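You operate a simulated robot arm through the tools that you are given. There is no shell and no other tool.

Carry out the task below with a simulated robot arm. There is one attempt and no reset: what you move stays moved.

TASK
Clear the leg's way, then drive the bridge forward fast till Y reads 150 to 250.
Fine: probe foam and red block on the granite by the inserts before the start; speed back to slow, machine stopped at the end. Set down upright: red block.

It is judged by the outcome, as a careful person would: the job done as asked, and still so three seconds after it is handed in. It fails if anything else is knocked over, pushed out of place, dropped, spilled or broken.

THE ROBOT
A 7-joint arm with a two-finger parallel gripper, fixed in place. Base frame: the origin is at the foot of the arm, x ahead of it, y to its left, z up. Readings come in m, rad, newtons and seconds.
Its first joint turns from -2.897 to 2.897 rad. Payload 4.4 kg.
The tool frame sits at the grasp point between the pads (the TCP): z along the fingers, y along the line on which they close. The tips reach 0.023 m beyond it. Largest opening 0.094 m; finger width 0.038, thickness 0.01; the body of the gripper, 0.054 by 0.096 m, starts 0.039 m behind the TCP.
Orientation is that of the tool frame in the base frame, as a unit quaternion [w, x, y, z]. With the fingers straight down and closing along the base's y, the tool's x points along the base's -x, its y along +y and its z along -z.

THE INTERFACE
- The arm moves only by the tool arm_command. Its argument "plan" is a list of rows, each an object of numbers (a shift or turn left out is 0, a gripper value left out holds the last): "tx", "ty", "tz": the shift along the tool's x, y, z in m; "wx", "wy", "wz": the turn, a rotation vector about the tool's x, y, z in degrees; "hand": the closure in counts, from 0 (fully open) to 255 (shut). In form: [{"tx": .., "ty": .., "tz": .., "wx": .., "wy": .., "wz": .., "hand": ..}, ...]. A call has 1 to 20 rows; each row is the pose to reach, as a shift and turn from the pose commanded when the call began, along the tool's axes at that moment. Rows are played at 5 a second. More than 0.05 m and 0.15 rad between two rows, or a gripper value outside its range, and nothing of the call is played. Where a pose cannot be reached the arm comes as near as it can. A force on the tool above 90 N (or 10 N above the force at the start of the call, whichever is more), or a blocked arm, ends the call early, and 0.2 s more pass. Each finger travels about 0.072 m/s and halts on what it meets, pressing with about 45 N; the grip force reading is that of the motor and also rises with nothing between the fingers. The clock runs only during rows and for 0.2 s after the last one: add rows that repeat a pose to give the fingers time. It gives the time, the measured TCP pose, the force on the tool (base axes), the opening and the grip force at its end, in the units of the frame above (readings bear some noise), with the torque about the TCP (base axes, N m) and any sound that the robot's microphone picked up.
- Cameras (640 x 400 px; columns grow to the right, rows downward): "scene" is fixed at [0.401, -0.4993, 1.597]; the picture's right is [0.83, -0.56, 0.00], its down [-0.47, -0.69, -0.55] and it looks along [0.31, 0.45, -0.84] (base axes); focal length 218 px, centre (320, 200). "wrist" rides on the gripper at [0.086, 0.016, -0.074] in the tool frame; the picture's right is [-0.18, 0.98, 0.00], its down [-0.58, -0.11, -0.81] and it looks along [-0.79, -0.15, 0.59] (tool axes); focal length 243 px, centre (320, 200). There is no depth. A picture from a camera that has moved, and an enlarged one, comes with that camera's place and axes in the base frame and with its lens.
- snapshot(camera): a new picture of that camera. The clock stands still meanwhile.
- enlarge(camera, box): a new picture of the part [left, top, right, bottom] of that camera's present view, enlarged. The clock stands still meanwhile.
- job_done(): hands the job in; it is judged then, once.

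Nothing tells you positions but the pictures and the camera data. Unless the task says otherwise, let go and move clear before handing in.

The tools are called after "Call:" by a JSON object that holds its "api" and its "payload". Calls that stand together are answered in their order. arm_command: Moves the arm, as the interface text tells. Its arguments: {"type":"object","properties":{"plan":{"type":"array","items":{"type":"object","properties":{"tx":{"type":"number"},"ty":{"type":"number"},"tz":{"type":"number"},"wx":{"type":"number"},"wy":{"type":"number"},"wz":{"type":"number"},"hand":{"type":"number"}}}}},"required":["plan"]} The other tools are called the same way: snapshot (camera) takes a picture; enlarge (camera, box) takes an enlarged picture of a part of a camera's view; job_done () hands the job in.

At the start:

```text
t: 0.0
tcp_pos: [0.5709, 0.2242, 1.2463]
tool_rot: [0.0, 0.0, 1.0, 0.0]
wrist_force: [-0.1, -0.9, 1.0]
wrist_torque: [0.04, -0.02, 0.0]
grip_width: 0.0939
grip_force: 0.1
```

scene: 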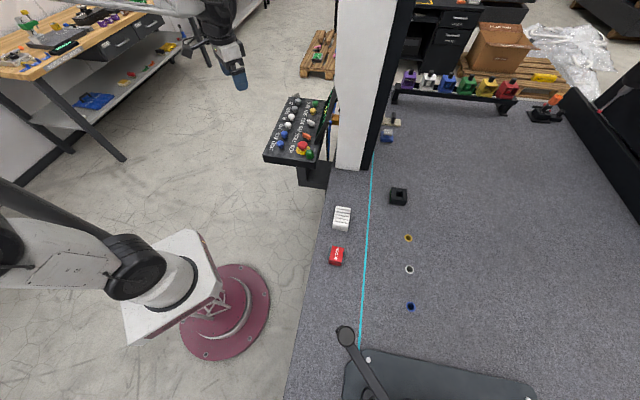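
wrist: 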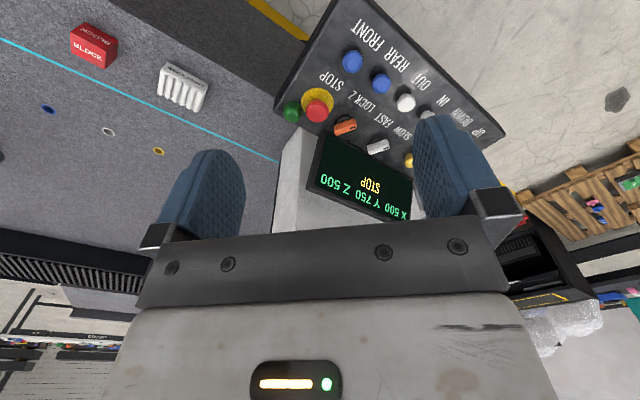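

I see a granite table with a white bridge leg, a control panel beside it, and a red block and a white foam piece between the granite edge and the cyan line (the leg's way). I'll look closer before moving anything.

Call:
{"api": "enlarge", "payload": {"camera": "scene", "box": [250, 80, 350, 170]}}

Call:
{"api": "enlarge", "payload": {"camera": "scene", "box": [300, 170, 460, 330]}}

Call:
{"api": "enlarge", "payload": {"camera": "wrist", "box": [260, 0, 520, 220]}}

Call:
{"api": "enlarge", "payload": {"camera": "scene", "box": [320, 60, 580, 220]}}

Call:
{"api": "enlarge", "payload": {"camera": "wrist", "box": [0, 0, 300, 200]}}

```text
4.44 times, centred on (300, 125) of scene
camera zoom: at [0.401, -0.4993, 1.597], right [0.83, -0.56, 0.0], down [-0.47, -0.69, -0.55], along [0.31, 0.45, -0.84], focal length 967 px, centre (409, 533)
```

zoom: 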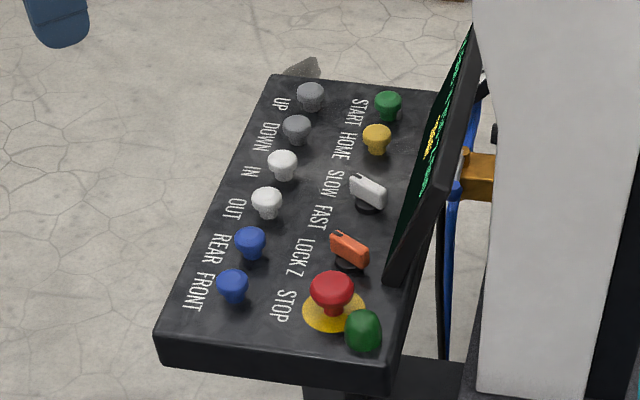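

```text
2.50 times, centred on (380, 250) of scene
camera zoom: at [0.401, -0.4993, 1.597], right [0.83, -0.56, 0.0], down [-0.47, -0.69, -0.55], along [0.31, 0.45, -0.84], focal length 544 px, centre (170, 75)
```

zoom: 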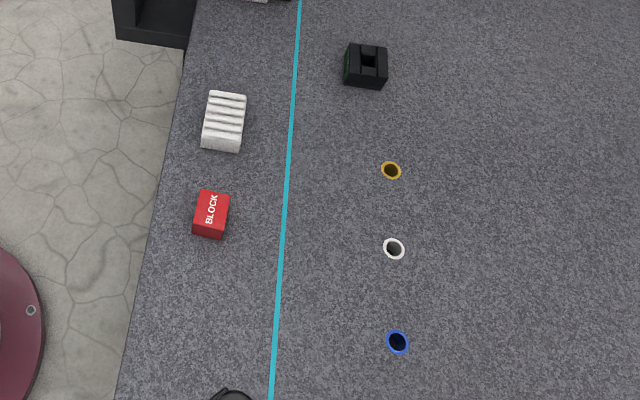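

```text
1.82 times, centred on (390, 110) of wrist
camera zoom: at [0.4854, 0.2381, 1.3201], right [0.18, 0.98, 0.0], down [0.58, -0.11, 0.81], along [0.79, -0.15, -0.59], focal length 441 px, centre (193, 364)
```

zoom: 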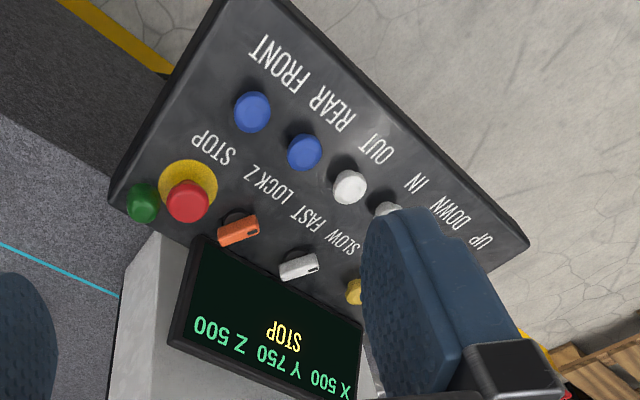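

```text
2.46 times, centred on (450, 140) of scene
camera zoom: at [0.401, -0.4993, 1.597], right [0.83, -0.56, 0.0], down [-0.47, -0.69, -0.55], along [0.31, 0.45, -0.84], focal length 535 px, centre (0, 348)
```

zoom: 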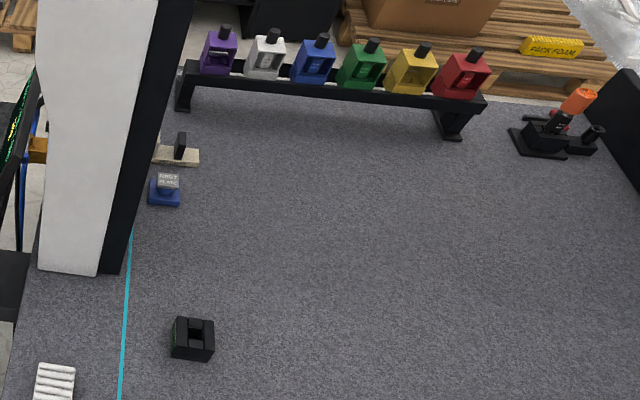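

```text
2.00 times, centred on (150, 100) of wrist
camera zoom: at [0.4854, 0.2381, 1.3201], right [0.18, 0.98, 0.0], down [0.58, -0.11, 0.81], along [0.79, -0.15, -0.59], focal length 485 px, centre (660, 400)
```

zoom: 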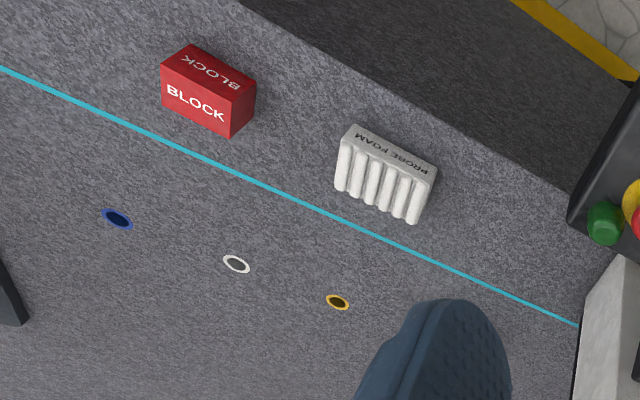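

The granite top works out to z≈0.70, with the red block near (0.62,-0.30), the foam near (0.75,-0.17), and the console at z≈0.88 near (0.77,0.18). I'll look at the remaining details: the front post, the console corner and the leg.

Call:
{"api": "enlarge", "payload": {"camera": "scene", "box": [300, 300, 460, 400]}}

Call:
{"api": "enlarge", "payload": {"camera": "scene", "box": [290, 90, 370, 190]}}

Call:
{"api": "enlarge", "payload": {"camera": "wrist", "box": [270, 60, 350, 140]}}

Call:
{"api": "enlarge", "payload": {"camera": "scene", "box": [380, 90, 440, 140]}}

Call:
{"api": "enlarge", "payload": {"camera": "wrist", "box": [300, 130, 420, 230]}}

```text
4.00 times, centred on (380, 350) of scene
camera zoom: at [0.401, -0.4993, 1.597], right [0.83, -0.56, 0.0], down [-0.47, -0.69, -0.55], along [0.31, 0.45, -0.84], focal length 870 px, centre (80, -400)
```

zoom: 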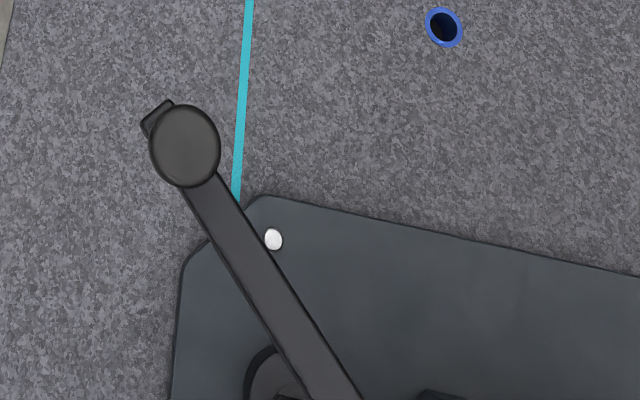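

```text
4.00 times, centred on (330, 140) of scene
camera zoom: at [0.401, -0.4993, 1.597], right [0.83, -0.56, 0.0], down [-0.47, -0.69, -0.55], along [0.31, 0.45, -0.84], focal length 870 px, centre (280, 440)
```

zoom: 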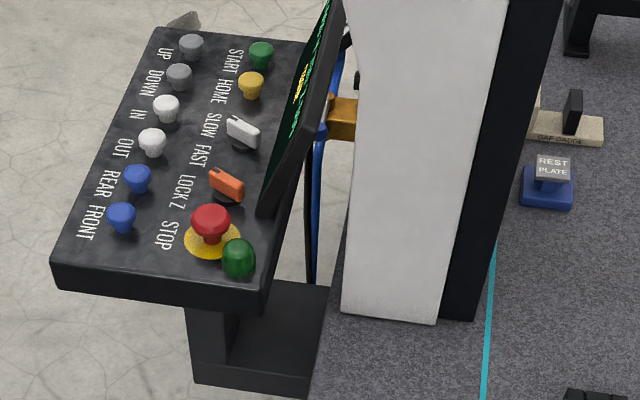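

```text
5.00 times, centred on (310, 100) of wrist
camera zoom: at [0.4854, 0.2381, 1.3201], right [0.18, 0.98, 0.0], down [0.58, -0.11, 0.81], along [0.79, -0.15, -0.59], focal length 1213 px, centre (370, 700)
```

zoom: 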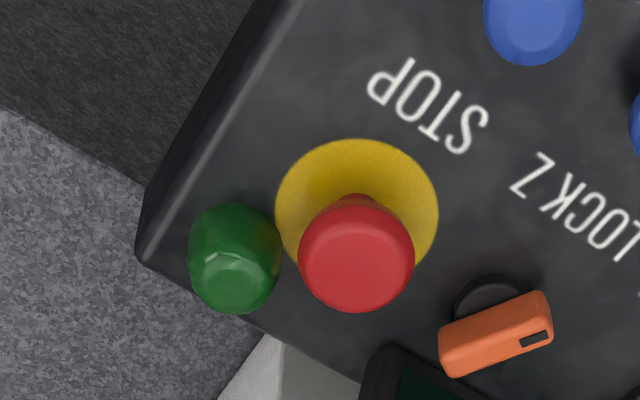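

```text
8.00 times, centred on (410, 115) of scene
camera zoom: at [0.401, -0.4993, 1.597], right [0.83, -0.56, 0.0], down [-0.47, -0.69, -0.55], along [0.31, 0.45, -0.84], focal length 1740 px, centre (-400, 880)
```

zoom: 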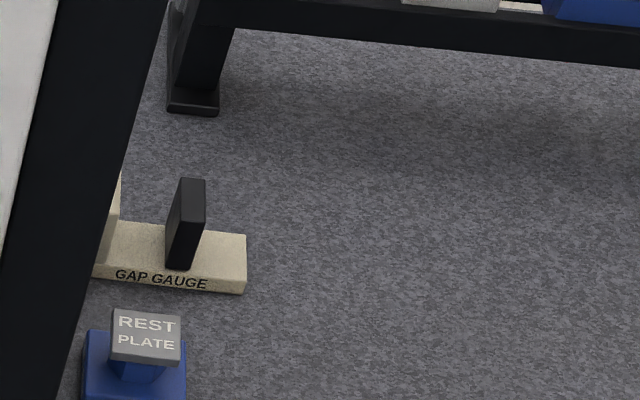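

```text
4.00 times, centred on (360, 180) of wrist
camera zoom: at [0.4854, 0.2381, 1.3201], right [0.18, 0.98, 0.0], down [0.58, -0.11, 0.81], along [0.79, -0.15, -0.59], focal length 970 px, centre (160, 280)
```

zoom: 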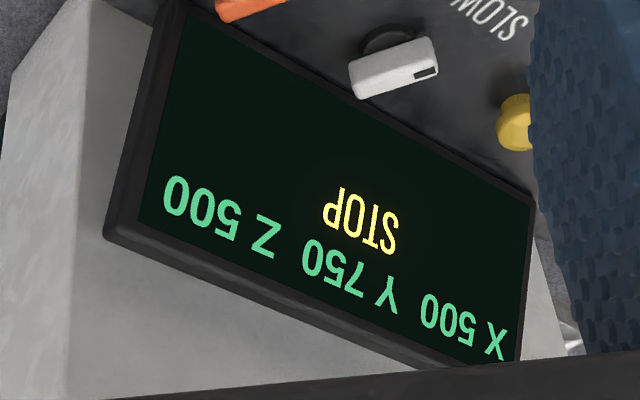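

The block and foam lie in the leg strip, while the plate and post at the front are beyond the leg's travel. I'll move the gripper to look at the block and foam from close by.

Call:
{"api": "arm_command", "payload": {"plan": [{"tx": 0.006, "ty": -0.042, "tz": 0.0205, "hand": 0}, {"tx": 0.012, "ty": -0.084, "tz": 0.041}, {"tx": 0.018, "ty": -0.126, "tz": 0.0615}, {"tx": 0.024, "ty": -0.168, "tz": 0.082}, {"tx": 0.03, "ty": -0.21, "tz": 0.1025}, {"tx": 0.036, "ty": -0.252, "tz": 0.123}, {"tx": 0.042, "ty": -0.294, "tz": 0.1435}, {"tx": 0.048, "ty": -0.336, "tz": 0.164}, {"tx": 0.054, "ty": -0.378, "tz": 0.1845}, {"tx": 0.06, "ty": -0.42, "tz": 0.205}, {"tx": 0.066, "ty": -0.462, "tz": 0.2255}, {"tx": 0.072, "ty": -0.504, "tz": 0.246}, {"tx": 0.072, "ty": -0.504, "tz": 0.246}]}}

Call:
{"api": "snapshot", "payload": {"camera": "wrist"}}

Call:
{"api": "snapshot", "payload": {"camera": "scene"}}

```text
t: 2.8
tcp_pos: [0.5003, -0.2797, 0.9979]
tool_rot: [0.0, 0.0, 1.0, 0.001]
wrist_force: [-0.7, 1.1, -0.4]
wrist_torque: [-0.01, 0.01, -0.01]
grip_width: 0.0941
grip_force: 0.0
```

```text
taken
camera wrist: at [0.4156, -0.2644, 1.0718], right [0.18, 0.98, 0.0], down [0.58, -0.11, 0.81], along [0.79, -0.15, -0.59], focal length 243 px, centre (320, 200)
```

wrist: 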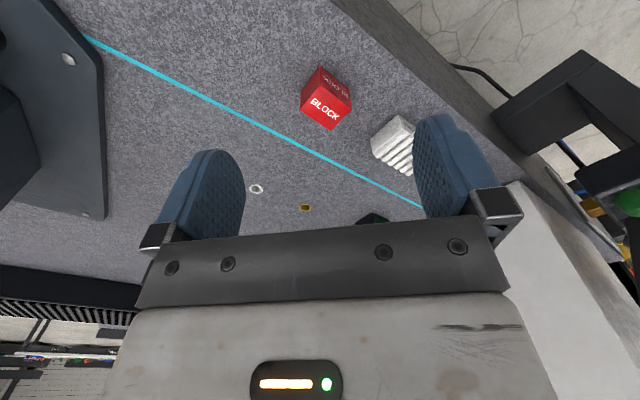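

```text
taken
```

scene: 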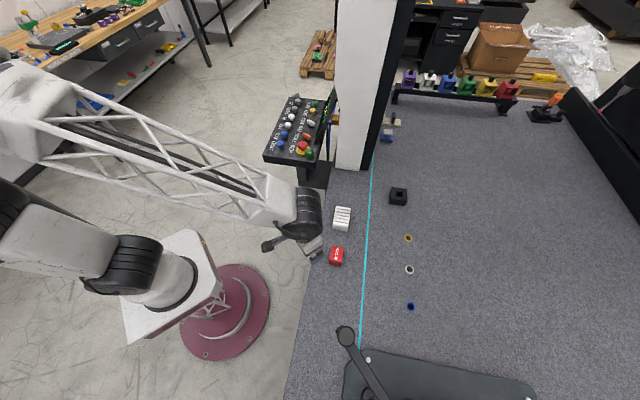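

Call:
{"api": "enlarge", "payload": {"camera": "wrist", "box": [270, 40, 430, 180]}}

Call:
{"api": "enlarge", "payload": {"camera": "wrist", "box": [470, 40, 640, 280]}}

Call:
{"api": "enlarge", "payload": {"camera": "scene", "box": [310, 195, 370, 275]}}

```text
2.86 times, centred on (350, 110) of wrist
camera zoom: at [0.4156, -0.2644, 1.0718], right [0.18, 0.98, 0.0], down [0.58, -0.11, 0.81], along [0.79, -0.15, -0.59], focal length 693 px, centre (234, 457)
```

zoom: 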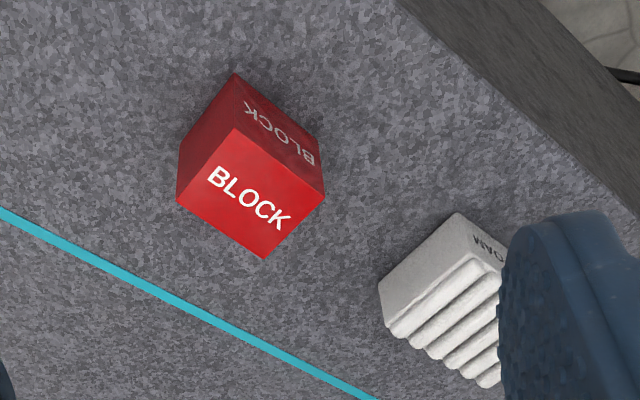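

```text
1.67 times, centred on (555, 160) of wrist
camera zoom: at [0.4156, -0.2644, 1.0718], right [0.18, 0.98, 0.0], down [0.58, -0.11, 0.81], along [0.79, -0.15, -0.59], focal length 404 px, centre (-72, 267)
```

zoom: 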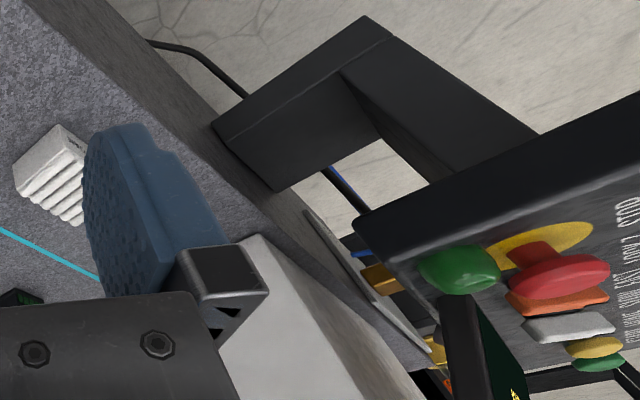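

```text
5.00 times, centred on (340, 235) of scene
camera zoom: at [0.401, -0.4993, 1.597], right [0.83, -0.56, 0.0], down [-0.47, -0.69, -0.55], along [0.31, 0.45, -0.84], focal length 1088 px, centre (220, 25)
```

zoom: 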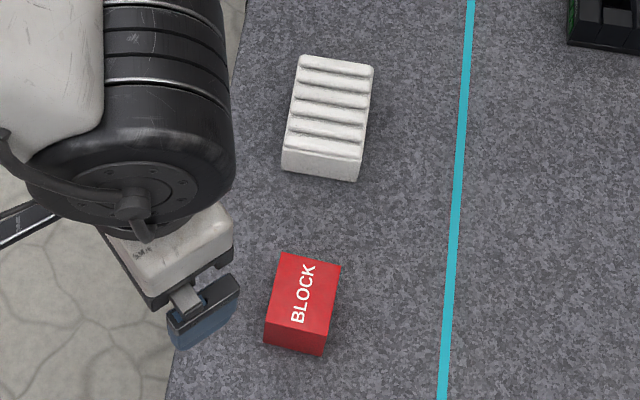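

The console hangs on a fixed bracket. The block is about 0.055 × 0.05 × 0.055 m at (0.621,-0.295), turned about 45°. I'll go above it with the gripper turned to close across the strip.

Call:
{"api": "arm_command", "payload": {"plan": [{"tx": -0.02, "ty": -0.0025, "tz": 0.013, "wz": -7.5}, {"tx": -0.04, "ty": -0.005, "tz": 0.026, "wz": -15}, {"tx": -0.06, "ty": -0.0075, "tz": 0.039, "wz": -22.5}, {"tx": -0.08, "ty": -0.01, "tz": 0.052, "wz": -30}, {"tx": -0.1, "ty": -0.0125, "tz": 0.065, "wz": -37.5}, {"tx": -0.121, "ty": -0.015, "tz": 0.078, "wz": -45}, {"tx": -0.121, "ty": -0.015, "tz": 0.078, "wz": -45}]}}

Call:
{"api": "snapshot", "payload": {"camera": "wrist"}}

```text
t: 4.4
tcp_pos: [0.6233, -0.2959, 0.9216]
tool_rot: [0.0, -0.383, 0.924, 0.0]
wrist_force: [-0.6, 0.5, -0.4]
wrist_torque: [0.01, -0.03, 0.0]
grip_width: 0.094
grip_force: 0.1
```

```text
taken
camera wrist: at [0.5505, -0.3471, 0.9944], right [-0.57, 0.82, 0.0], down [0.49, 0.34, 0.81], along [0.66, 0.46, -0.59], focal length 243 px, centre (320, 200)
```

wrist: 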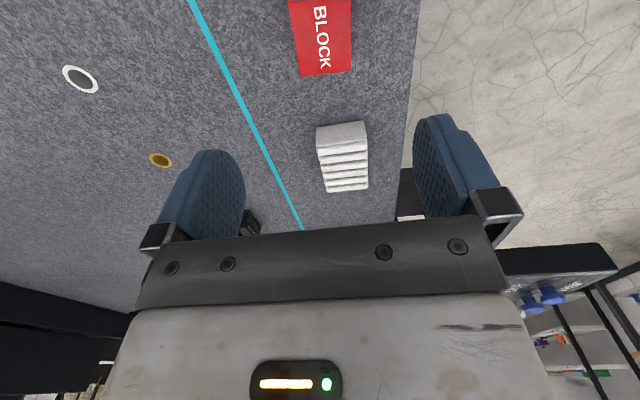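

The block centre checks out at about (0.622,-0.2945), turned about 41°. I'll turn slightly and lower over it, then check before closing.

Call:
{"api": "arm_command", "payload": {"plan": [{"tz": 0.04, "wz": 2}, {"tz": 0.08, "wz": 4}, {"tz": 0.12, "wz": 4}, {"tz": 0.15, "wz": 4}, {"tz": 0.175, "wz": 4}, {"tz": 0.19, "wz": 4}, {"tz": 0.19, "wz": 4}]}}

Call:
{"api": "snapshot", "payload": {"camera": "wrist"}}

Call:
{"api": "enlarge", "payload": {"camera": "scene", "box": [290, 190, 400, 290]}}

```text
t: 6.0
tcp_pos: [0.6237, -0.2961, 0.7327]
tool_rot: [0.0, -0.351, 0.937, 0.0]
wrist_force: [1.1, 0.3, 0.5]
wrist_torque: [-0.02, -0.02, -0.02]
grip_width: 0.0942
grip_force: 0.0
```

```text
taken
camera wrist: at [0.5481, -0.3421, 0.8065], right [-0.51, 0.86, 0.0], down [0.51, 0.3, 0.81], along [0.7, 0.41, -0.59], focal length 243 px, centre (320, 200)
```

wrist: 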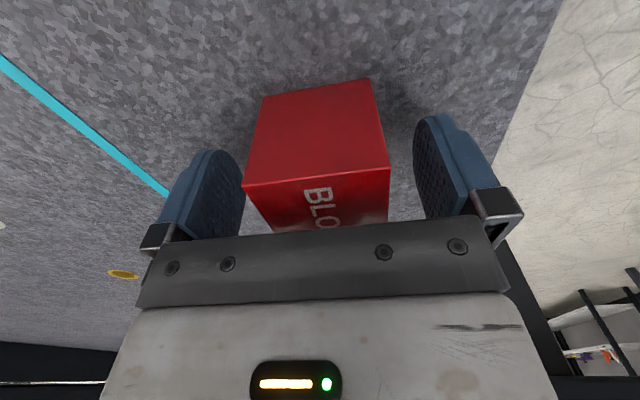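

```text
4.00 times, centred on (345, 240) of scene
camera zoom: at [0.401, -0.4993, 1.597], right [0.83, -0.56, 0.0], down [-0.47, -0.69, -0.55], along [0.31, 0.45, -0.84], focal length 870 px, centre (220, 40)
```

zoom: 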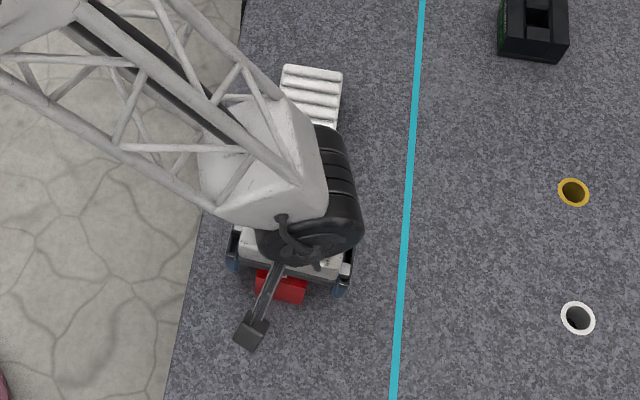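

The block sits between the fingers with room on both sides. I'll close, then lift a little.

Call:
{"api": "arm_command", "payload": {"plan": [{"hand": 200}, {"hand": 255}, {"hand": 255}, {"hand": 255}, {"hand": 255}, {"hand": 255}]}}

Call:
{"api": "arm_command", "payload": {"plan": [{"tz": -0.02}, {"tz": -0.05}, {"tz": -0.09}, {"tz": -0.09}]}}

Call:
{"api": "snapshot", "payload": {"camera": "wrist"}}

```text
t: 7.4
tcp_pos: [0.6234, -0.2961, 0.7332]
tool_rot: [0.0, -0.351, 0.936, -0.001]
wrist_force: [0.0, -1.1, -0.1]
wrist_torque: [-0.06, 0.0, 0.03]
grip_width: 0.0499
grip_force: 44.7
```

```text
t: 8.4
tcp_pos: [0.6212, -0.2967, 0.8222]
tool_rot: [0.0, -0.351, 0.936, 0.0]
wrist_force: [0.0, 0.8, 0.6]
wrist_torque: [-0.01, 0.01, 0.0]
grip_width: 0.0001
grip_force: 42.0
```

```text
taken
camera wrist: at [0.5459, -0.3415, 0.8975], right [-0.51, 0.86, 0.0], down [0.51, 0.3, 0.81], along [0.69, 0.41, -0.59], focal length 243 px, centre (320, 200)
```

wrist: 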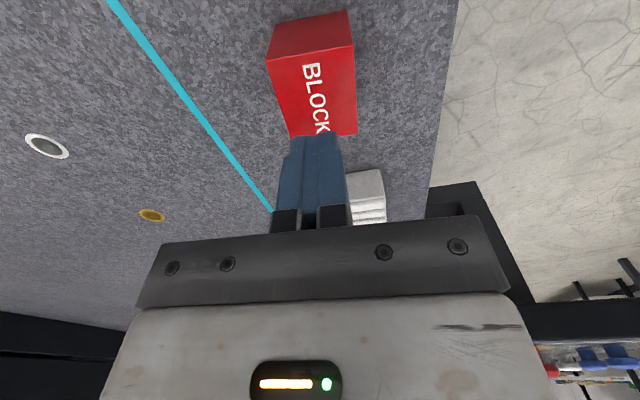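

The fingers slid up the block: it is still standing at (0.62,-0.298), and the fingers are now shut above it. I'll open, go down a little deeper, grip, and lift very slowly while watching the force.

Call:
{"api": "arm_command", "payload": {"plan": [{"hand": 0}, {"hand": 0}, {"hand": 0}, {"hand": 0}, {"tz": 0.04, "hand": 0}, {"tz": 0.07}, {"tz": 0.09}, {"tz": 0.096}, {"tz": 0.096}]}}

Call:
{"api": "snapshot", "payload": {"camera": "wrist"}}

```text
t: 10.4
tcp_pos: [0.6192, -0.2964, 0.7262]
tool_rot: [0.001, -0.351, 0.937, 0.001]
wrist_force: [-0.5, -0.5, 0.1]
wrist_torque: [-0.01, 0.03, 0.0]
grip_width: 0.0938
grip_force: 0.0
```

```text
taken
camera wrist: at [0.5453, -0.3424, 0.8007], right [-0.51, 0.86, 0.0], down [0.51, 0.3, 0.81], along [0.7, 0.41, -0.59], focal length 243 px, centre (320, 200)
```

wrist: 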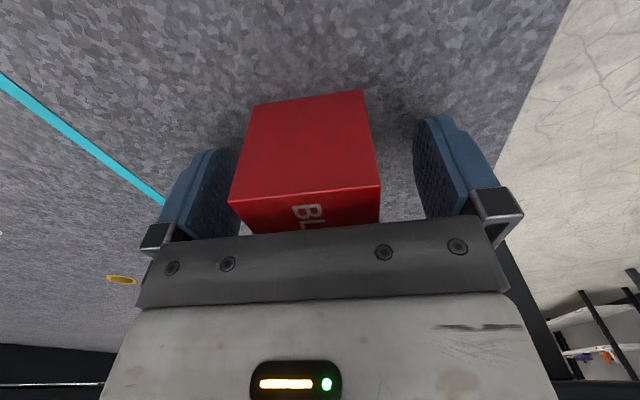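

Call:
{"api": "arm_command", "payload": {"plan": [{"hand": 255}, {"hand": 255}, {"hand": 255}, {"hand": 255}, {"hand": 255}, {"hand": 255}, {"hand": 255}]}}

Call:
{"api": "arm_command", "payload": {"plan": [{"tz": -0.001}, {"tz": -0.002}, {"tz": -0.003}, {"tz": -0.004}]}}

Call:
{"api": "snapshot", "payload": {"camera": "wrist"}}

```text
t: 12.0
tcp_pos: [0.6205, -0.2975, 0.727]
tool_rot: [0.0, -0.35, 0.937, 0.0]
wrist_force: [1.4, -0.6, 1.8]
wrist_torque: [0.04, -0.13, -0.02]
grip_width: 0.05
grip_force: 45.0
```

```text
t: 13.0
tcp_pos: [0.6202, -0.2963, 0.7297]
tool_rot: [0.0, -0.351, 0.936, 0.0]
wrist_force: [-0.5, -0.5, -4.5]
wrist_torque: [0.01, -0.03, 0.01]
grip_width: 0.0498
grip_force: 45.2
```

```text
taken
camera wrist: at [0.5451, -0.3415, 0.8034], right [-0.51, 0.86, 0.0], down [0.51, 0.3, 0.81], along [0.69, 0.41, -0.59], focal length 243 px, centre (320, 200)
```

wrist: 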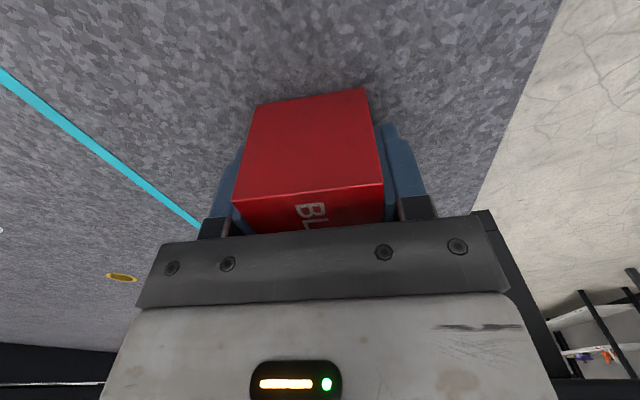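

Call:
{"api": "arm_command", "payload": {"plan": [{"tz": -0.002}, {"tz": -0.004}, {"tz": -0.006}, {"tz": -0.008}, {"tz": -0.01}, {"tz": -0.01}]}}

Call:
{"api": "snapshot", "payload": {"camera": "wrist"}}

Call:
{"api": "enlarge", "payload": {"camera": "scene", "box": [310, 230, 370, 280]}}

```text
t: 14.4
tcp_pos: [0.6195, -0.2965, 0.7401]
tool_rot: [0.0, -0.352, 0.936, 0.001]
wrist_force: [1.0, 0.2, -4.5]
wrist_torque: [0.0, -0.05, -0.01]
grip_width: 0.0498
grip_force: 45.0
```

```text
taken
camera wrist: at [0.5447, -0.3408, 0.8135], right [-0.51, 0.86, 0.0], down [0.51, 0.3, 0.81], along [0.7, 0.41, -0.59], focal length 243 px, centre (320, 200)
```

wrist: 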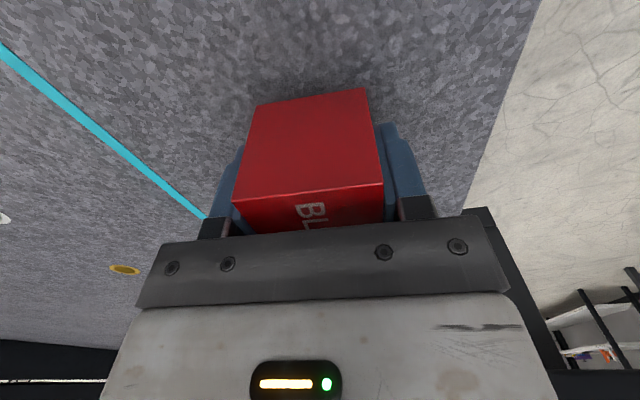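

```text
8.00 times, centred on (340, 255) of scene
camera zoom: at [0.401, -0.4993, 1.597], right [0.83, -0.56, 0.0], down [-0.47, -0.69, -0.55], along [0.31, 0.45, -0.84], focal length 1740 px, centre (160, -240)
```

zoom: 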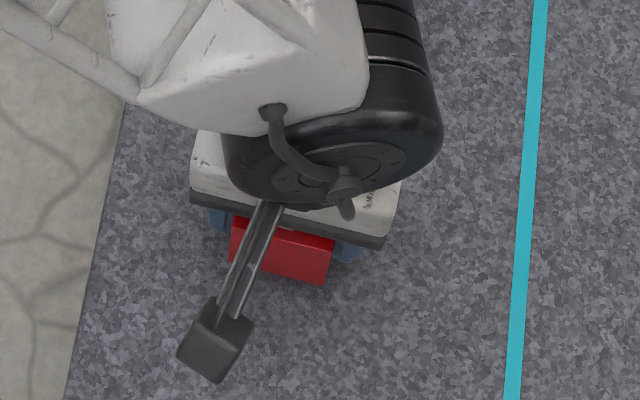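

The block now hangs securely (about 4.5 N) when lifted slowly. I'll carry it low and gently across the cyan line to the spot beside the inserts, around (0.739,-0.4985).

Call:
{"api": "arm_command", "payload": {"plan": [{"tz": -0.003}, {"tz": -0.007}, {"tz": -0.01, "tx": 0.0004, "ty": -0.0023}, {"tz": -0.01, "tx": 0.0013, "ty": -0.0069}, {"tz": -0.01, "tx": 0.0026, "ty": -0.0138}, {"tz": -0.01, "tx": 0.0043, "ty": -0.023}, {"tz": -0.01, "tx": 0.0065, "ty": -0.0345}, {"tz": -0.01, "tx": 0.009, "ty": -0.0483}, {"tz": -0.01, "tx": 0.0116, "ty": -0.0622}, {"tz": -0.01, "tx": 0.0142, "ty": -0.076}, {"tz": -0.01, "tx": 0.0168, "ty": -0.0898}, {"tz": -0.01, "tx": 0.0194, "ty": -0.1036}, {"tz": -0.01, "tx": 0.0219, "ty": -0.1174}, {"tz": -0.01, "tx": 0.0245, "ty": -0.1312}, {"tz": -0.01, "tx": 0.0271, "ty": -0.145}, {"tz": -0.01, "tx": 0.0297, "ty": -0.1588}, {"tz": -0.01, "tx": 0.0323, "ty": -0.1727}, {"tz": -0.01, "tx": 0.0344, "ty": -0.1842}, {"tz": -0.01, "tx": 0.0355, "ty": -0.19}, {"tz": -0.01, "tx": 0.0358, "ty": -0.192}]}}

Call:
{"api": "snapshot", "payload": {"camera": "wrist"}}

Call:
{"api": "snapshot", "payload": {"camera": "scene"}}

```text
t: 18.6
tcp_pos: [0.7189, -0.464, 0.748]
tool_rot: [0.0, -0.351, 0.937, 0.0]
wrist_force: [0.0, 1.0, -4.0]
wrist_torque: [0.0, -0.01, 0.01]
grip_width: 0.0498
grip_force: 44.9
```

```text
taken
camera wrist: at [0.6445, -0.5095, 0.8227], right [-0.51, 0.86, 0.0], down [0.51, 0.3, 0.81], along [0.7, 0.41, -0.59], focal length 243 px, centre (320, 200)
```

wrist: 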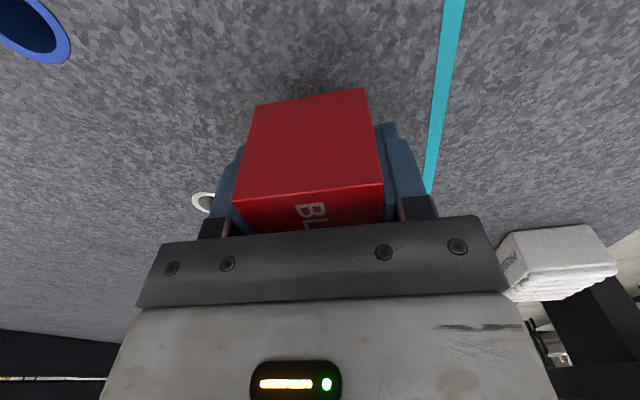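

```text
taken
```

scene: 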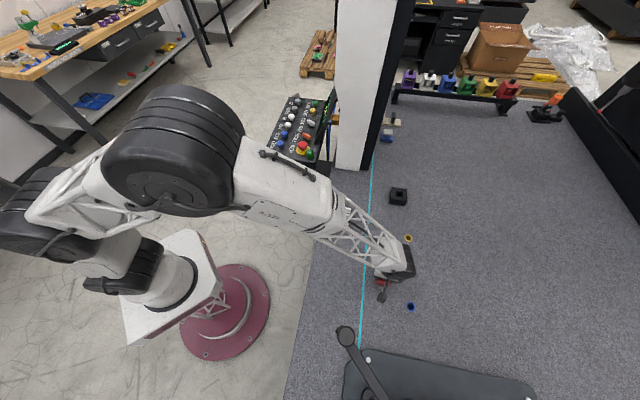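

Call:
{"api": "arm_command", "payload": {"plan": [{"tx": 0.001, "ty": -0.005}, {"tx": 0.0027, "ty": -0.014}, {"tx": 0.0046, "ty": -0.024}, {"tx": 0.0063, "ty": -0.033}, {"tx": 0.0073, "ty": -0.038}, {"tx": 0.0075, "ty": -0.039}, {"tx": 0.0075, "ty": -0.039, "tz": 0.003}, {"tx": 0.0075, "ty": -0.039, "tz": 0.007}, {"tx": 0.0075, "ty": -0.039, "tz": 0.011}, {"tx": 0.0075, "ty": -0.039, "tz": 0.015}, {"tx": 0.0075, "ty": -0.039, "tz": 0.017}, {"tx": 0.0075, "ty": -0.039, "tz": 0.018}, {"tx": 0.0075, "ty": -0.039, "tz": 0.018}]}}

Call:
{"api": "snapshot", "payload": {"camera": "wrist"}}

```text
t: 21.4
tcp_pos: [0.7383, -0.4982, 0.7318]
tool_rot: [0.0, -0.35, 0.937, 0.0]
wrist_force: [-0.3, -0.5, -4.7]
wrist_torque: [-0.03, 0.02, -0.02]
grip_width: 0.0497
grip_force: 45.3
```

```text
taken
camera wrist: at [0.6644, -0.544, 0.8055], right [-0.51, 0.86, 0.0], down [0.51, 0.3, 0.81], along [0.7, 0.41, -0.59], focal length 243 px, centre (320, 200)
```

wrist: 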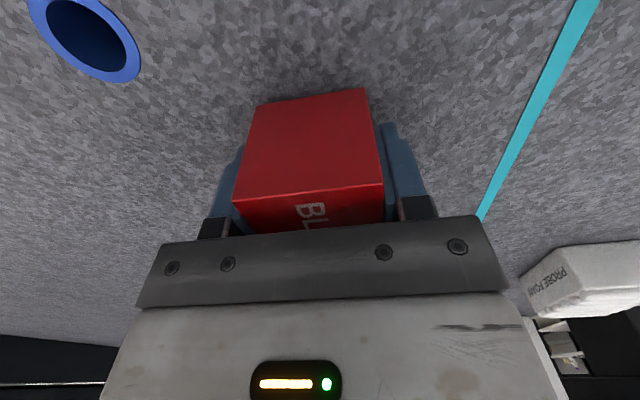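

Still holding the block about 4 mm above the granite. I'll lower it millimetre by millimetre until the force shows it stands.

Call:
{"api": "arm_command", "payload": {"plan": [{"tz": 0.001}, {"tz": 0.002}, {"tz": 0.003}, {"tz": 0.003}]}}

```text
t: 22.4
tcp_pos: [0.7392, -0.4998, 0.7284]
tool_rot: [0.0, -0.35, 0.937, 0.0]
wrist_force: [0.1, 0.0, -4.6]
wrist_torque: [0.0, -0.03, 0.01]
grip_width: 0.0498
grip_force: 45.0
```

Call:
{"api": "arm_command", "payload": {"plan": [{"tz": 0.0007}, {"tz": 0.0014}, {"tz": 0.002}, {"tz": 0.002}]}}

```text
t: 23.4
tcp_pos: [0.7403, -0.4985, 0.7279]
tool_rot: [0.001, -0.35, 0.937, 0.0]
wrist_force: [0.8, 2.5, 1.6]
wrist_torque: [0.16, 0.09, -0.04]
grip_width: 0.05
grip_force: 44.8
```

The force has turned positive, so the block stands on the granite. I'll open, then rise straight up.

Call:
{"api": "arm_command", "payload": {"plan": [{"hand": 200}, {"hand": 100}, {"hand": 0}, {"hand": 0}, {"hand": 0}, {"hand": 0}]}}

Call:
{"api": "arm_command", "payload": {"plan": [{"tz": -0.02}, {"tz": -0.05}, {"tz": -0.09}, {"tz": -0.13}, {"tz": -0.17}, {"tz": -0.2}, {"tz": -0.2}]}}

Call:
{"api": "snapshot", "payload": {"camera": "wrist"}}

Call:
{"api": "snapshot", "payload": {"camera": "scene"}}

```text
t: 24.8
tcp_pos: [0.7397, -0.4991, 0.7282]
tool_rot: [0.0, -0.351, 0.937, 0.0]
wrist_force: [0.2, 0.3, -0.2]
wrist_torque: [0.0, 0.01, 0.01]
grip_width: 0.0943
grip_force: 0.0
```

```text
t: 26.4
tcp_pos: [0.7376, -0.5005, 0.9258]
tool_rot: [0.0, -0.351, 0.936, 0.001]
wrist_force: [-0.1, 0.0, -0.3]
wrist_torque: [0.0, -0.01, 0.03]
grip_width: 0.0938
grip_force: 0.1
```

```text
taken
camera wrist: at [0.6634, -0.5454, 1.0001], right [-0.51, 0.86, 0.0], down [0.51, 0.3, 0.81], along [0.7, 0.41, -0.59], focal length 243 px, centre (320, 200)
```

wrist: 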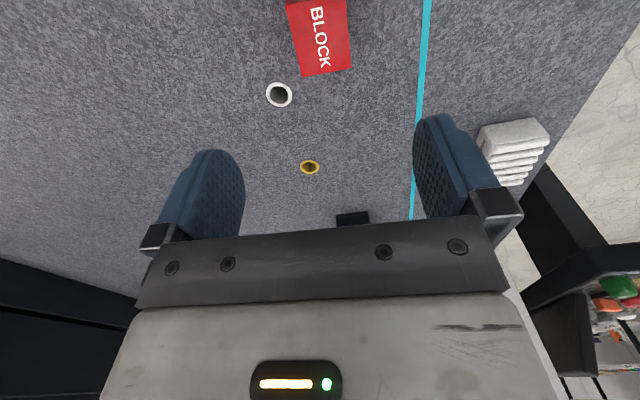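

```text
taken
```

scene: 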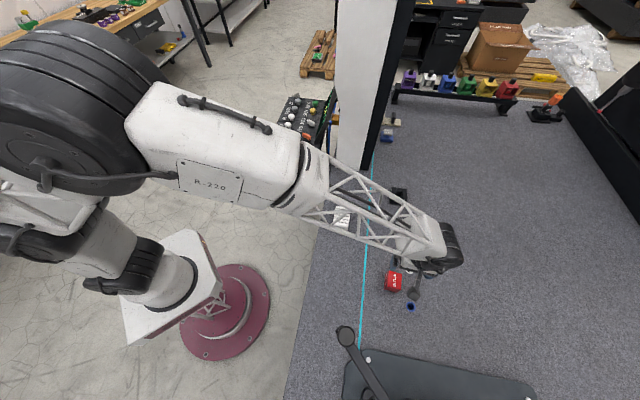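

The block stands upright beside the inserts. Next I move over the foam at about (0.753,-0.163).

Call:
{"api": "arm_command", "payload": {"plan": [{"tx": -0.02, "ty": 0.021, "wz": -1}, {"tx": -0.05, "ty": 0.053, "wz": -2}, {"tx": -0.082, "ty": 0.086, "wz": -3}, {"tx": -0.114, "ty": 0.12, "wz": -4}, {"tx": -0.146, "ty": 0.154, "wz": -4}, {"tx": -0.178, "ty": 0.188, "wz": -4}, {"tx": -0.208, "ty": 0.22, "wz": -4}, {"tx": -0.232, "ty": 0.245, "wz": -4}, {"tx": -0.232, "ty": 0.245, "wz": -4}]}}

Call:
{"api": "snapshot", "payload": {"camera": "wrist"}}

Call:
{"api": "snapshot", "payload": {"camera": "scene"}}

```text
t: 28.4
tcp_pos: [0.7521, -0.1632, 0.924]
tool_rot: [-0.001, -0.383, 0.924, 0.0]
wrist_force: [-0.6, -0.4, 0.2]
wrist_torque: [-0.01, 0.0, 0.02]
grip_width: 0.0939
grip_force: 0.1
```

```text
taken
camera wrist: at [0.6803, -0.2146, 0.9974], right [-0.57, 0.82, 0.0], down [0.49, 0.33, 0.81], along [0.67, 0.46, -0.59], focal length 243 px, centre (320, 200)
```

wrist: 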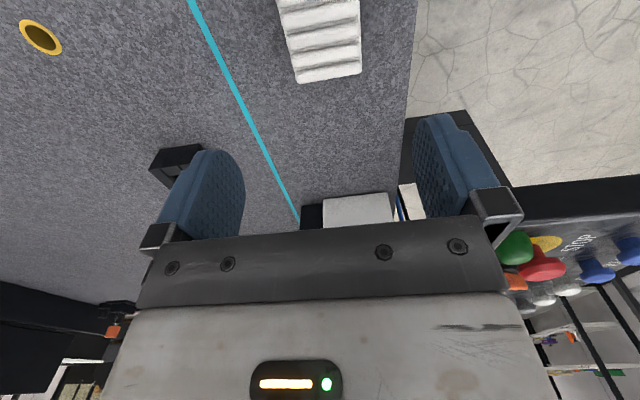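

```text
taken
```

scene: 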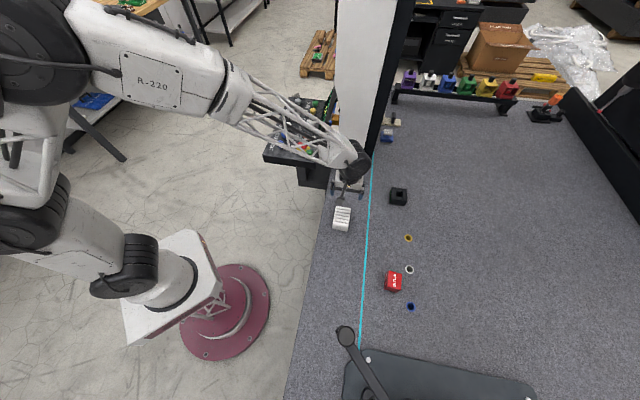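

The foam is about 0.10 × 0.068 × 0.045 m, centred near (0.747,-0.167), with its long side along the strip. I'll lower over it and check.

Call:
{"api": "arm_command", "payload": {"plan": [{"tx": 0.003, "tz": 0.04}, {"tx": 0.006, "tz": 0.08}, {"tx": 0.006, "tz": 0.12}, {"tx": 0.006, "tz": 0.15}, {"tx": 0.006, "tz": 0.175}, {"tx": 0.006, "tz": 0.19}, {"tx": 0.006, "tz": 0.197}, {"tx": 0.006, "tz": 0.197}]}}

Call:
{"api": "snapshot", "payload": {"camera": "wrist"}}

```text
t: 30.2
tcp_pos: [0.7494, -0.1673, 0.7298]
tool_rot: [0.0, -0.383, 0.924, 0.0]
wrist_force: [-0.2, -0.2, 0.2]
wrist_torque: [0.0, 0.01, -0.01]
grip_width: 0.0939
grip_force: 0.1
```

```text
taken
camera wrist: at [0.679, -0.2173, 0.8031], right [-0.57, 0.82, 0.0], down [0.49, 0.33, 0.81], along [0.66, 0.46, -0.59], focal length 243 px, centre (320, 200)
```

wrist: 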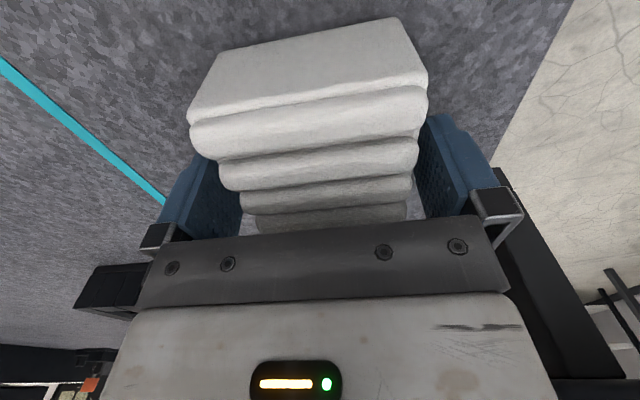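

Call:
{"api": "arm_command", "payload": {"plan": [{"hand": 40}, {"hand": 70}, {"hand": 90}, {"hand": 110}, {"hand": 110}, {"hand": 110}]}}

Call:
{"api": "snapshot", "payload": {"camera": "wrist"}}

```text
t: 31.6
tcp_pos: [0.7495, -0.1666, 0.7293]
tool_rot: [0.0, -0.383, 0.924, 0.0]
wrist_force: [0.5, -0.7, 0.2]
wrist_torque: [-0.01, -0.02, -0.01]
grip_width: 0.069
grip_force: 45.1
```

```text
taken
camera wrist: at [0.6789, -0.2173, 0.8033], right [-0.57, 0.82, 0.0], down [0.49, 0.33, 0.81], along [0.67, 0.46, -0.59], focal length 243 px, centre (320, 200)
```

wrist: 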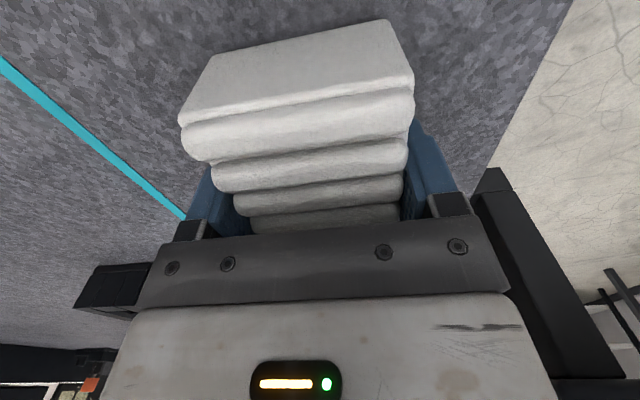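

Call:
{"api": "arm_command", "payload": {"plan": [{"tz": -0.001}, {"tz": -0.003}, {"tz": -0.005}, {"tz": -0.008}, {"tz": -0.011}, {"tz": -0.014}, {"tz": -0.017}, {"tz": -0.02}, {"tz": -0.02}]}}

Call:
{"api": "snapshot", "payload": {"camera": "wrist"}}

```text
t: 33.6
tcp_pos: [0.7497, -0.1663, 0.7505]
tool_rot: [0.001, -0.383, 0.924, 0.0]
wrist_force: [-0.1, -0.4, -0.3]
wrist_torque: [0.03, 0.01, -0.01]
grip_width: 0.069
grip_force: 44.5
```

```text
taken
camera wrist: at [0.6778, -0.2162, 0.824], right [-0.57, 0.82, 0.0], down [0.49, 0.33, 0.81], along [0.66, 0.46, -0.59], focal length 243 px, centre (320, 200)
```

wrist: 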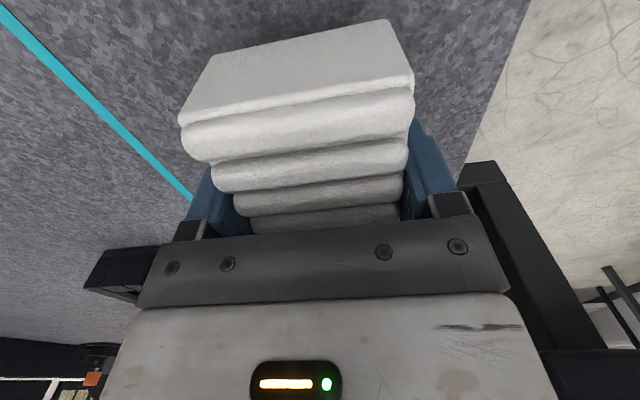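

The foam is held and light. I'll carry it the same gentle way to about (0.8485,-0.389), next to the yellow and white inserts.

Call:
{"api": "arm_command", "payload": {"plan": [{"tx": 0.0009, "ty": -0.0023}, {"tx": 0.0035, "ty": -0.0091}, {"tx": 0.007, "ty": -0.0182}, {"tx": 0.0123, "ty": -0.0318}, {"tx": 0.0175, "ty": -0.0455}, {"tx": 0.0228, "ty": -0.0591}, {"tx": 0.028, "ty": -0.0727}, {"tx": 0.0333, "ty": -0.0864}, {"tx": 0.0385, "ty": -0.1}, {"tx": 0.0438, "ty": -0.1137}, {"tx": 0.0491, "ty": -0.1273}, {"tx": 0.0543, "ty": -0.1409}, {"tx": 0.0596, "ty": -0.1546}, {"tx": 0.0648, "ty": -0.1682}, {"tx": 0.0701, "ty": -0.1818}, {"tx": 0.0753, "ty": -0.1955}, {"tx": 0.0806, "ty": -0.2091}, {"tx": 0.0841, "ty": -0.2182}, {"tx": 0.0867, "ty": -0.225}, {"tx": 0.0876, "ty": -0.2273}]}}

Call:
{"api": "snapshot", "payload": {"camera": "wrist"}}

Call:
{"api": "snapshot", "payload": {"camera": "scene"}}

```text
t: 37.8
tcp_pos: [0.8477, -0.3891, 0.7497]
tool_rot: [0.0, -0.383, 0.924, -0.001]
wrist_force: [-0.4, 0.3, -0.8]
wrist_torque: [0.01, 0.0, 0.02]
grip_width: 0.0689
grip_force: 45.3
```

```text
taken
camera wrist: at [0.7768, -0.4397, 0.8237], right [-0.57, 0.82, 0.0], down [0.49, 0.33, 0.81], along [0.67, 0.46, -0.59], focal length 243 px, centre (320, 200)
```

wrist: 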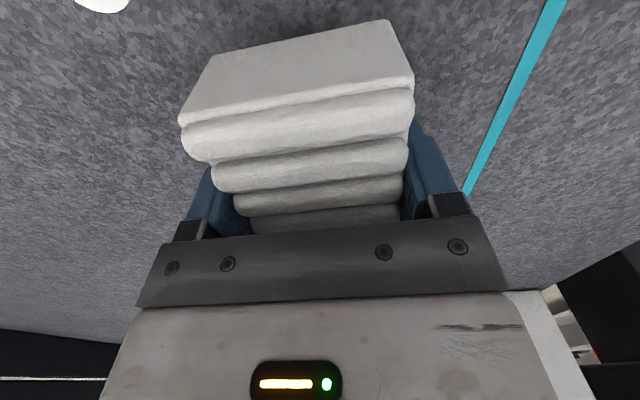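

```text
taken
```

scene: 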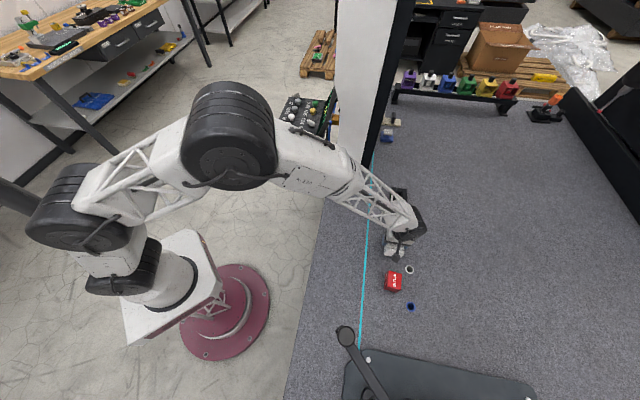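

Call:
{"api": "arm_command", "payload": {"plan": [{"tz": 0.004}, {"tz": 0.008}, {"tz": 0.012}, {"tz": 0.015}, {"tz": 0.017}, {"tz": 0.018}, {"tz": 0.019}, {"tz": 0.0195}, {"tz": 0.0195}]}}

```text
t: 39.8
tcp_pos: [0.8483, -0.3888, 0.7308]
tool_rot: [0.0, -0.382, 0.924, -0.001]
wrist_force: [-0.2, 0.4, -0.5]
wrist_torque: [-0.01, 0.0, -0.02]
grip_width: 0.0693
grip_force: 45.4
```

Call:
{"api": "arm_command", "payload": {"plan": [{"tz": 0.0005}, {"tz": 0.001}, {"tz": 0.0015}, {"tz": 0.0015}]}}

```text
t: 40.8
tcp_pos: [0.8482, -0.3884, 0.73]
tool_rot: [-0.001, -0.384, 0.923, 0.0]
wrist_force: [0.0, -0.2, 1.1]
wrist_torque: [0.03, -0.04, 0.01]
grip_width: 0.0689
grip_force: 44.9
```

Call:
{"api": "arm_command", "payload": {"plan": [{"tz": 0.0005}, {"tz": 0.0008}, {"tz": 0.0008}]}}

```text
t: 41.6
tcp_pos: [0.8482, -0.3892, 0.7294]
tool_rot: [0.0, -0.383, 0.924, 0.0]
wrist_force: [1.4, -0.5, 2.8]
wrist_torque: [0.0, 0.03, 0.01]
grip_width: 0.069
grip_force: 44.9
```

The foam touches the granite (force rising). I'll open and rise straight up.

Call:
{"api": "arm_command", "payload": {"plan": [{"hand": 80}, {"hand": 40}, {"hand": 0}, {"hand": 0}, {"hand": 0}, {"hand": 0}]}}

Call:
{"api": "arm_command", "payload": {"plan": [{"tz": -0.02}, {"tz": -0.05}, {"tz": -0.09}, {"tz": -0.13}, {"tz": -0.17}, {"tz": -0.21}, {"tz": -0.25}, {"tz": -0.25}]}}

Call:
{"api": "snapshot", "payload": {"camera": "wrist"}}

Call:
{"api": "snapshot", "payload": {"camera": "scene"}}

```text
t: 43.0
tcp_pos: [0.8492, -0.3899, 0.729]
tool_rot: [0.001, -0.382, 0.924, 0.0]
wrist_force: [0.6, 0.0, 0.6]
wrist_torque: [0.01, -0.01, -0.01]
grip_width: 0.094
grip_force: 0.0
```

```text
t: 44.8
tcp_pos: [0.8498, -0.3883, 0.9787]
tool_rot: [0.0, -0.383, 0.924, 0.0]
wrist_force: [0.0, -0.7, 0.7]
wrist_torque: [-0.01, 0.01, 0.0]
grip_width: 0.0943
grip_force: 0.0
```

```text
taken
camera wrist: at [0.7782, -0.4394, 1.0531], right [-0.57, 0.82, 0.0], down [0.49, 0.33, 0.81], along [0.67, 0.46, -0.59], focal length 243 px, centre (320, 200)
```

wrist: 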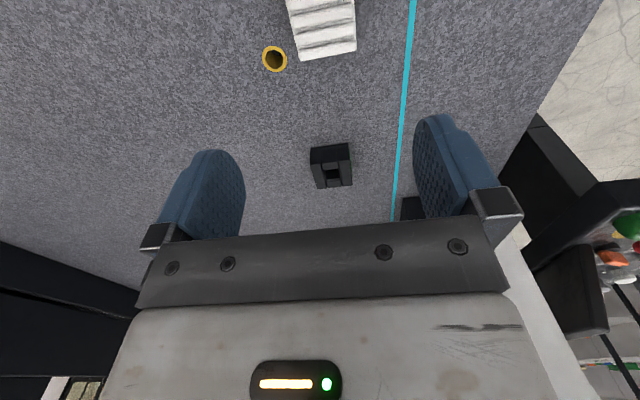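

```text
taken
```

scene: 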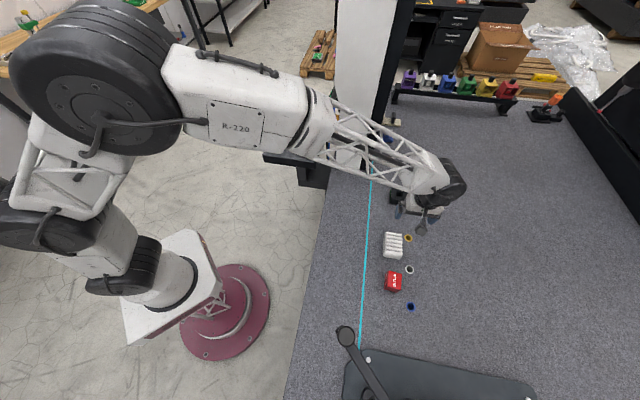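

Both objects are clear of the strip, beside the inserts. Now I pull back, then swing over to the console for a close look at its controls.

Call:
{"api": "arm_command", "payload": {"plan": [{"tx": -0.003, "ty": 0.037, "tz": -0.02, "wz": 5}, {"tx": -0.006, "ty": 0.074, "tz": -0.04, "wz": 10}, {"tx": -0.009, "ty": 0.11, "tz": -0.06, "wz": 15}, {"tx": -0.009, "ty": 0.15, "tz": -0.08, "wz": 20}, {"tx": -0.009, "ty": 0.19, "tz": -0.1, "wz": 25}, {"tx": -0.009, "ty": 0.23, "tz": -0.12, "wz": 30}, {"tx": -0.009, "ty": 0.27, "tz": -0.14, "wz": 35}, {"tx": -0.009, "ty": 0.31, "tz": -0.16, "wz": 40}, {"tx": -0.009, "ty": 0.345, "tz": -0.17, "wz": 45}, {"tx": -0.009, "ty": 0.345, "tz": -0.17, "wz": 45}]}}

Call:
{"api": "snapshot", "payload": {"camera": "scene"}}

Call:
{"api": "enlarge", "payload": {"camera": "scene", "box": [315, 80, 345, 110]}}

```text
t: 47.0
tcp_pos: [0.6081, -0.1378, 1.1454]
tool_rot: [0.0, 0.0, 1.0, 0.0]
wrist_force: [-0.6, 0.4, 0.6]
wrist_torque: [0.03, 0.0, 0.01]
grip_width: 0.0941
grip_force: 0.1
```

```text
taken
```

scene: 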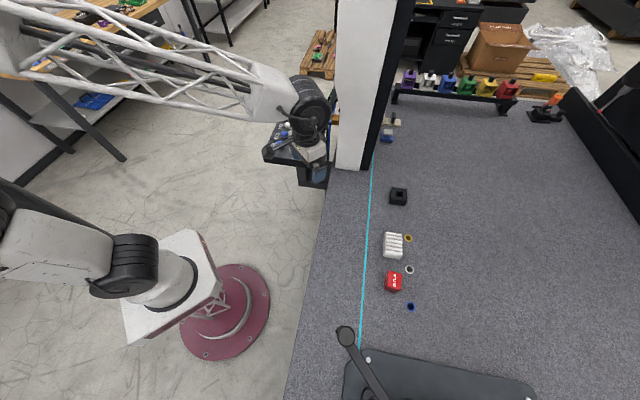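

```text
13.33 times, centred on (330, 95) of scene
camera zoom: at [0.401, -0.4993, 1.597], right [0.83, -0.56, 0.0], down [-0.47, -0.69, -0.55], along [0.31, 0.45, -0.84], focal length 2900 px, centre (187, 1600)
```

zoom: 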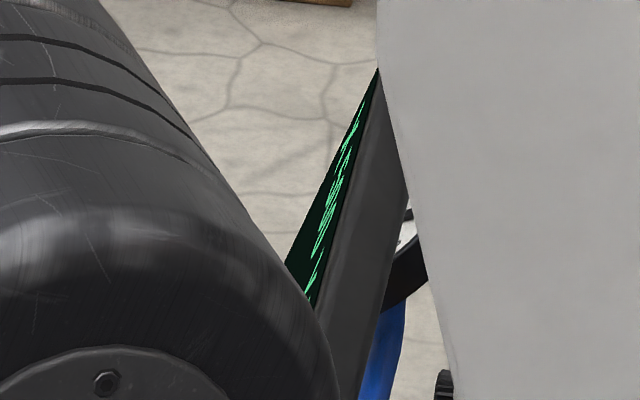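

Call:
{"api": "arm_command", "payload": {"plan": [{"ty": 0.03, "wz": 2}, {"ty": 0.07, "wz": 5}, {"ty": 0.11, "wz": 8}, {"ty": 0.15, "wz": 11}, {"ty": 0.19, "wz": 14}, {"ty": 0.23, "wz": 17}, {"ty": 0.27, "wz": 20}, {"ty": 0.31, "wz": 23}, {"ty": 0.35, "wz": 26}, {"ty": 0.39, "wz": 28}, {"ty": 0.43, "wz": 30, "tx": -0.01, "tz": 0.01}, {"ty": 0.465, "wz": 30, "tx": -0.025, "tz": 0.025}, {"ty": 0.495, "wz": 30, "tx": -0.045, "tz": 0.045}, {"ty": 0.525, "wz": 30, "tx": -0.065, "tz": 0.065}, {"ty": 0.556, "wz": 30, "tx": -0.09, "tz": 0.085}, {"ty": 0.556, "wz": 30, "tx": -0.09, "tz": 0.085}]}}

Call:
{"api": "snapshot", "payload": {"camera": "wrist"}}

Call:
{"api": "snapshot", "payload": {"camera": "scene"}}

```text
t: 50.4
tcp_pos: [0.6971, 0.4195, 1.06]
tool_rot: [0.0, 0.259, 0.966, 0.0]
wrist_force: [0.4, -0.1, 0.8]
wrist_torque: [-0.01, 0.02, 0.01]
grip_width: 0.0939
grip_force: 0.1
```

```text
taken
camera wrist: at [0.6318, 0.4769, 1.1333], right [0.65, 0.76, 0.0], down [0.45, -0.38, 0.81], along [0.61, -0.52, -0.59], focal length 243 px, centre (320, 200)
```

wrist: 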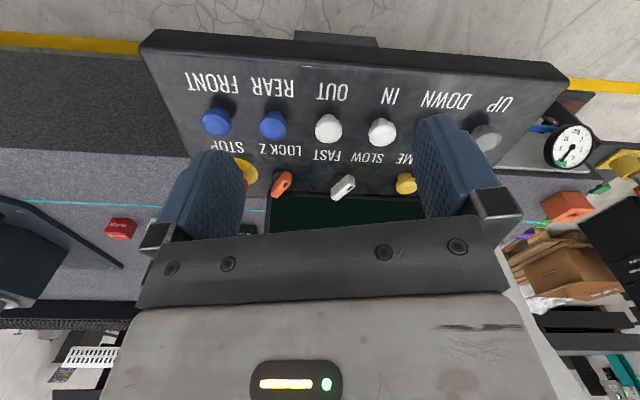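

```text
taken
```

scene: 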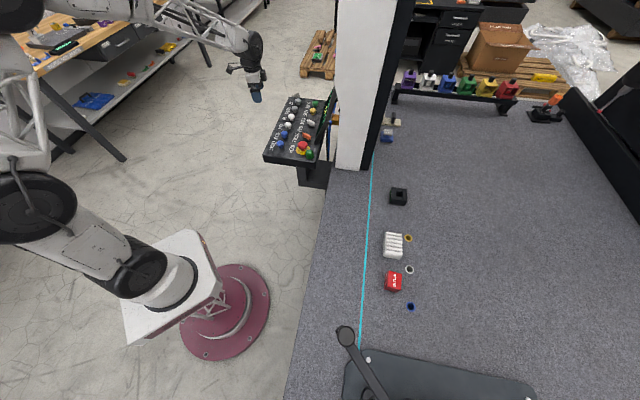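

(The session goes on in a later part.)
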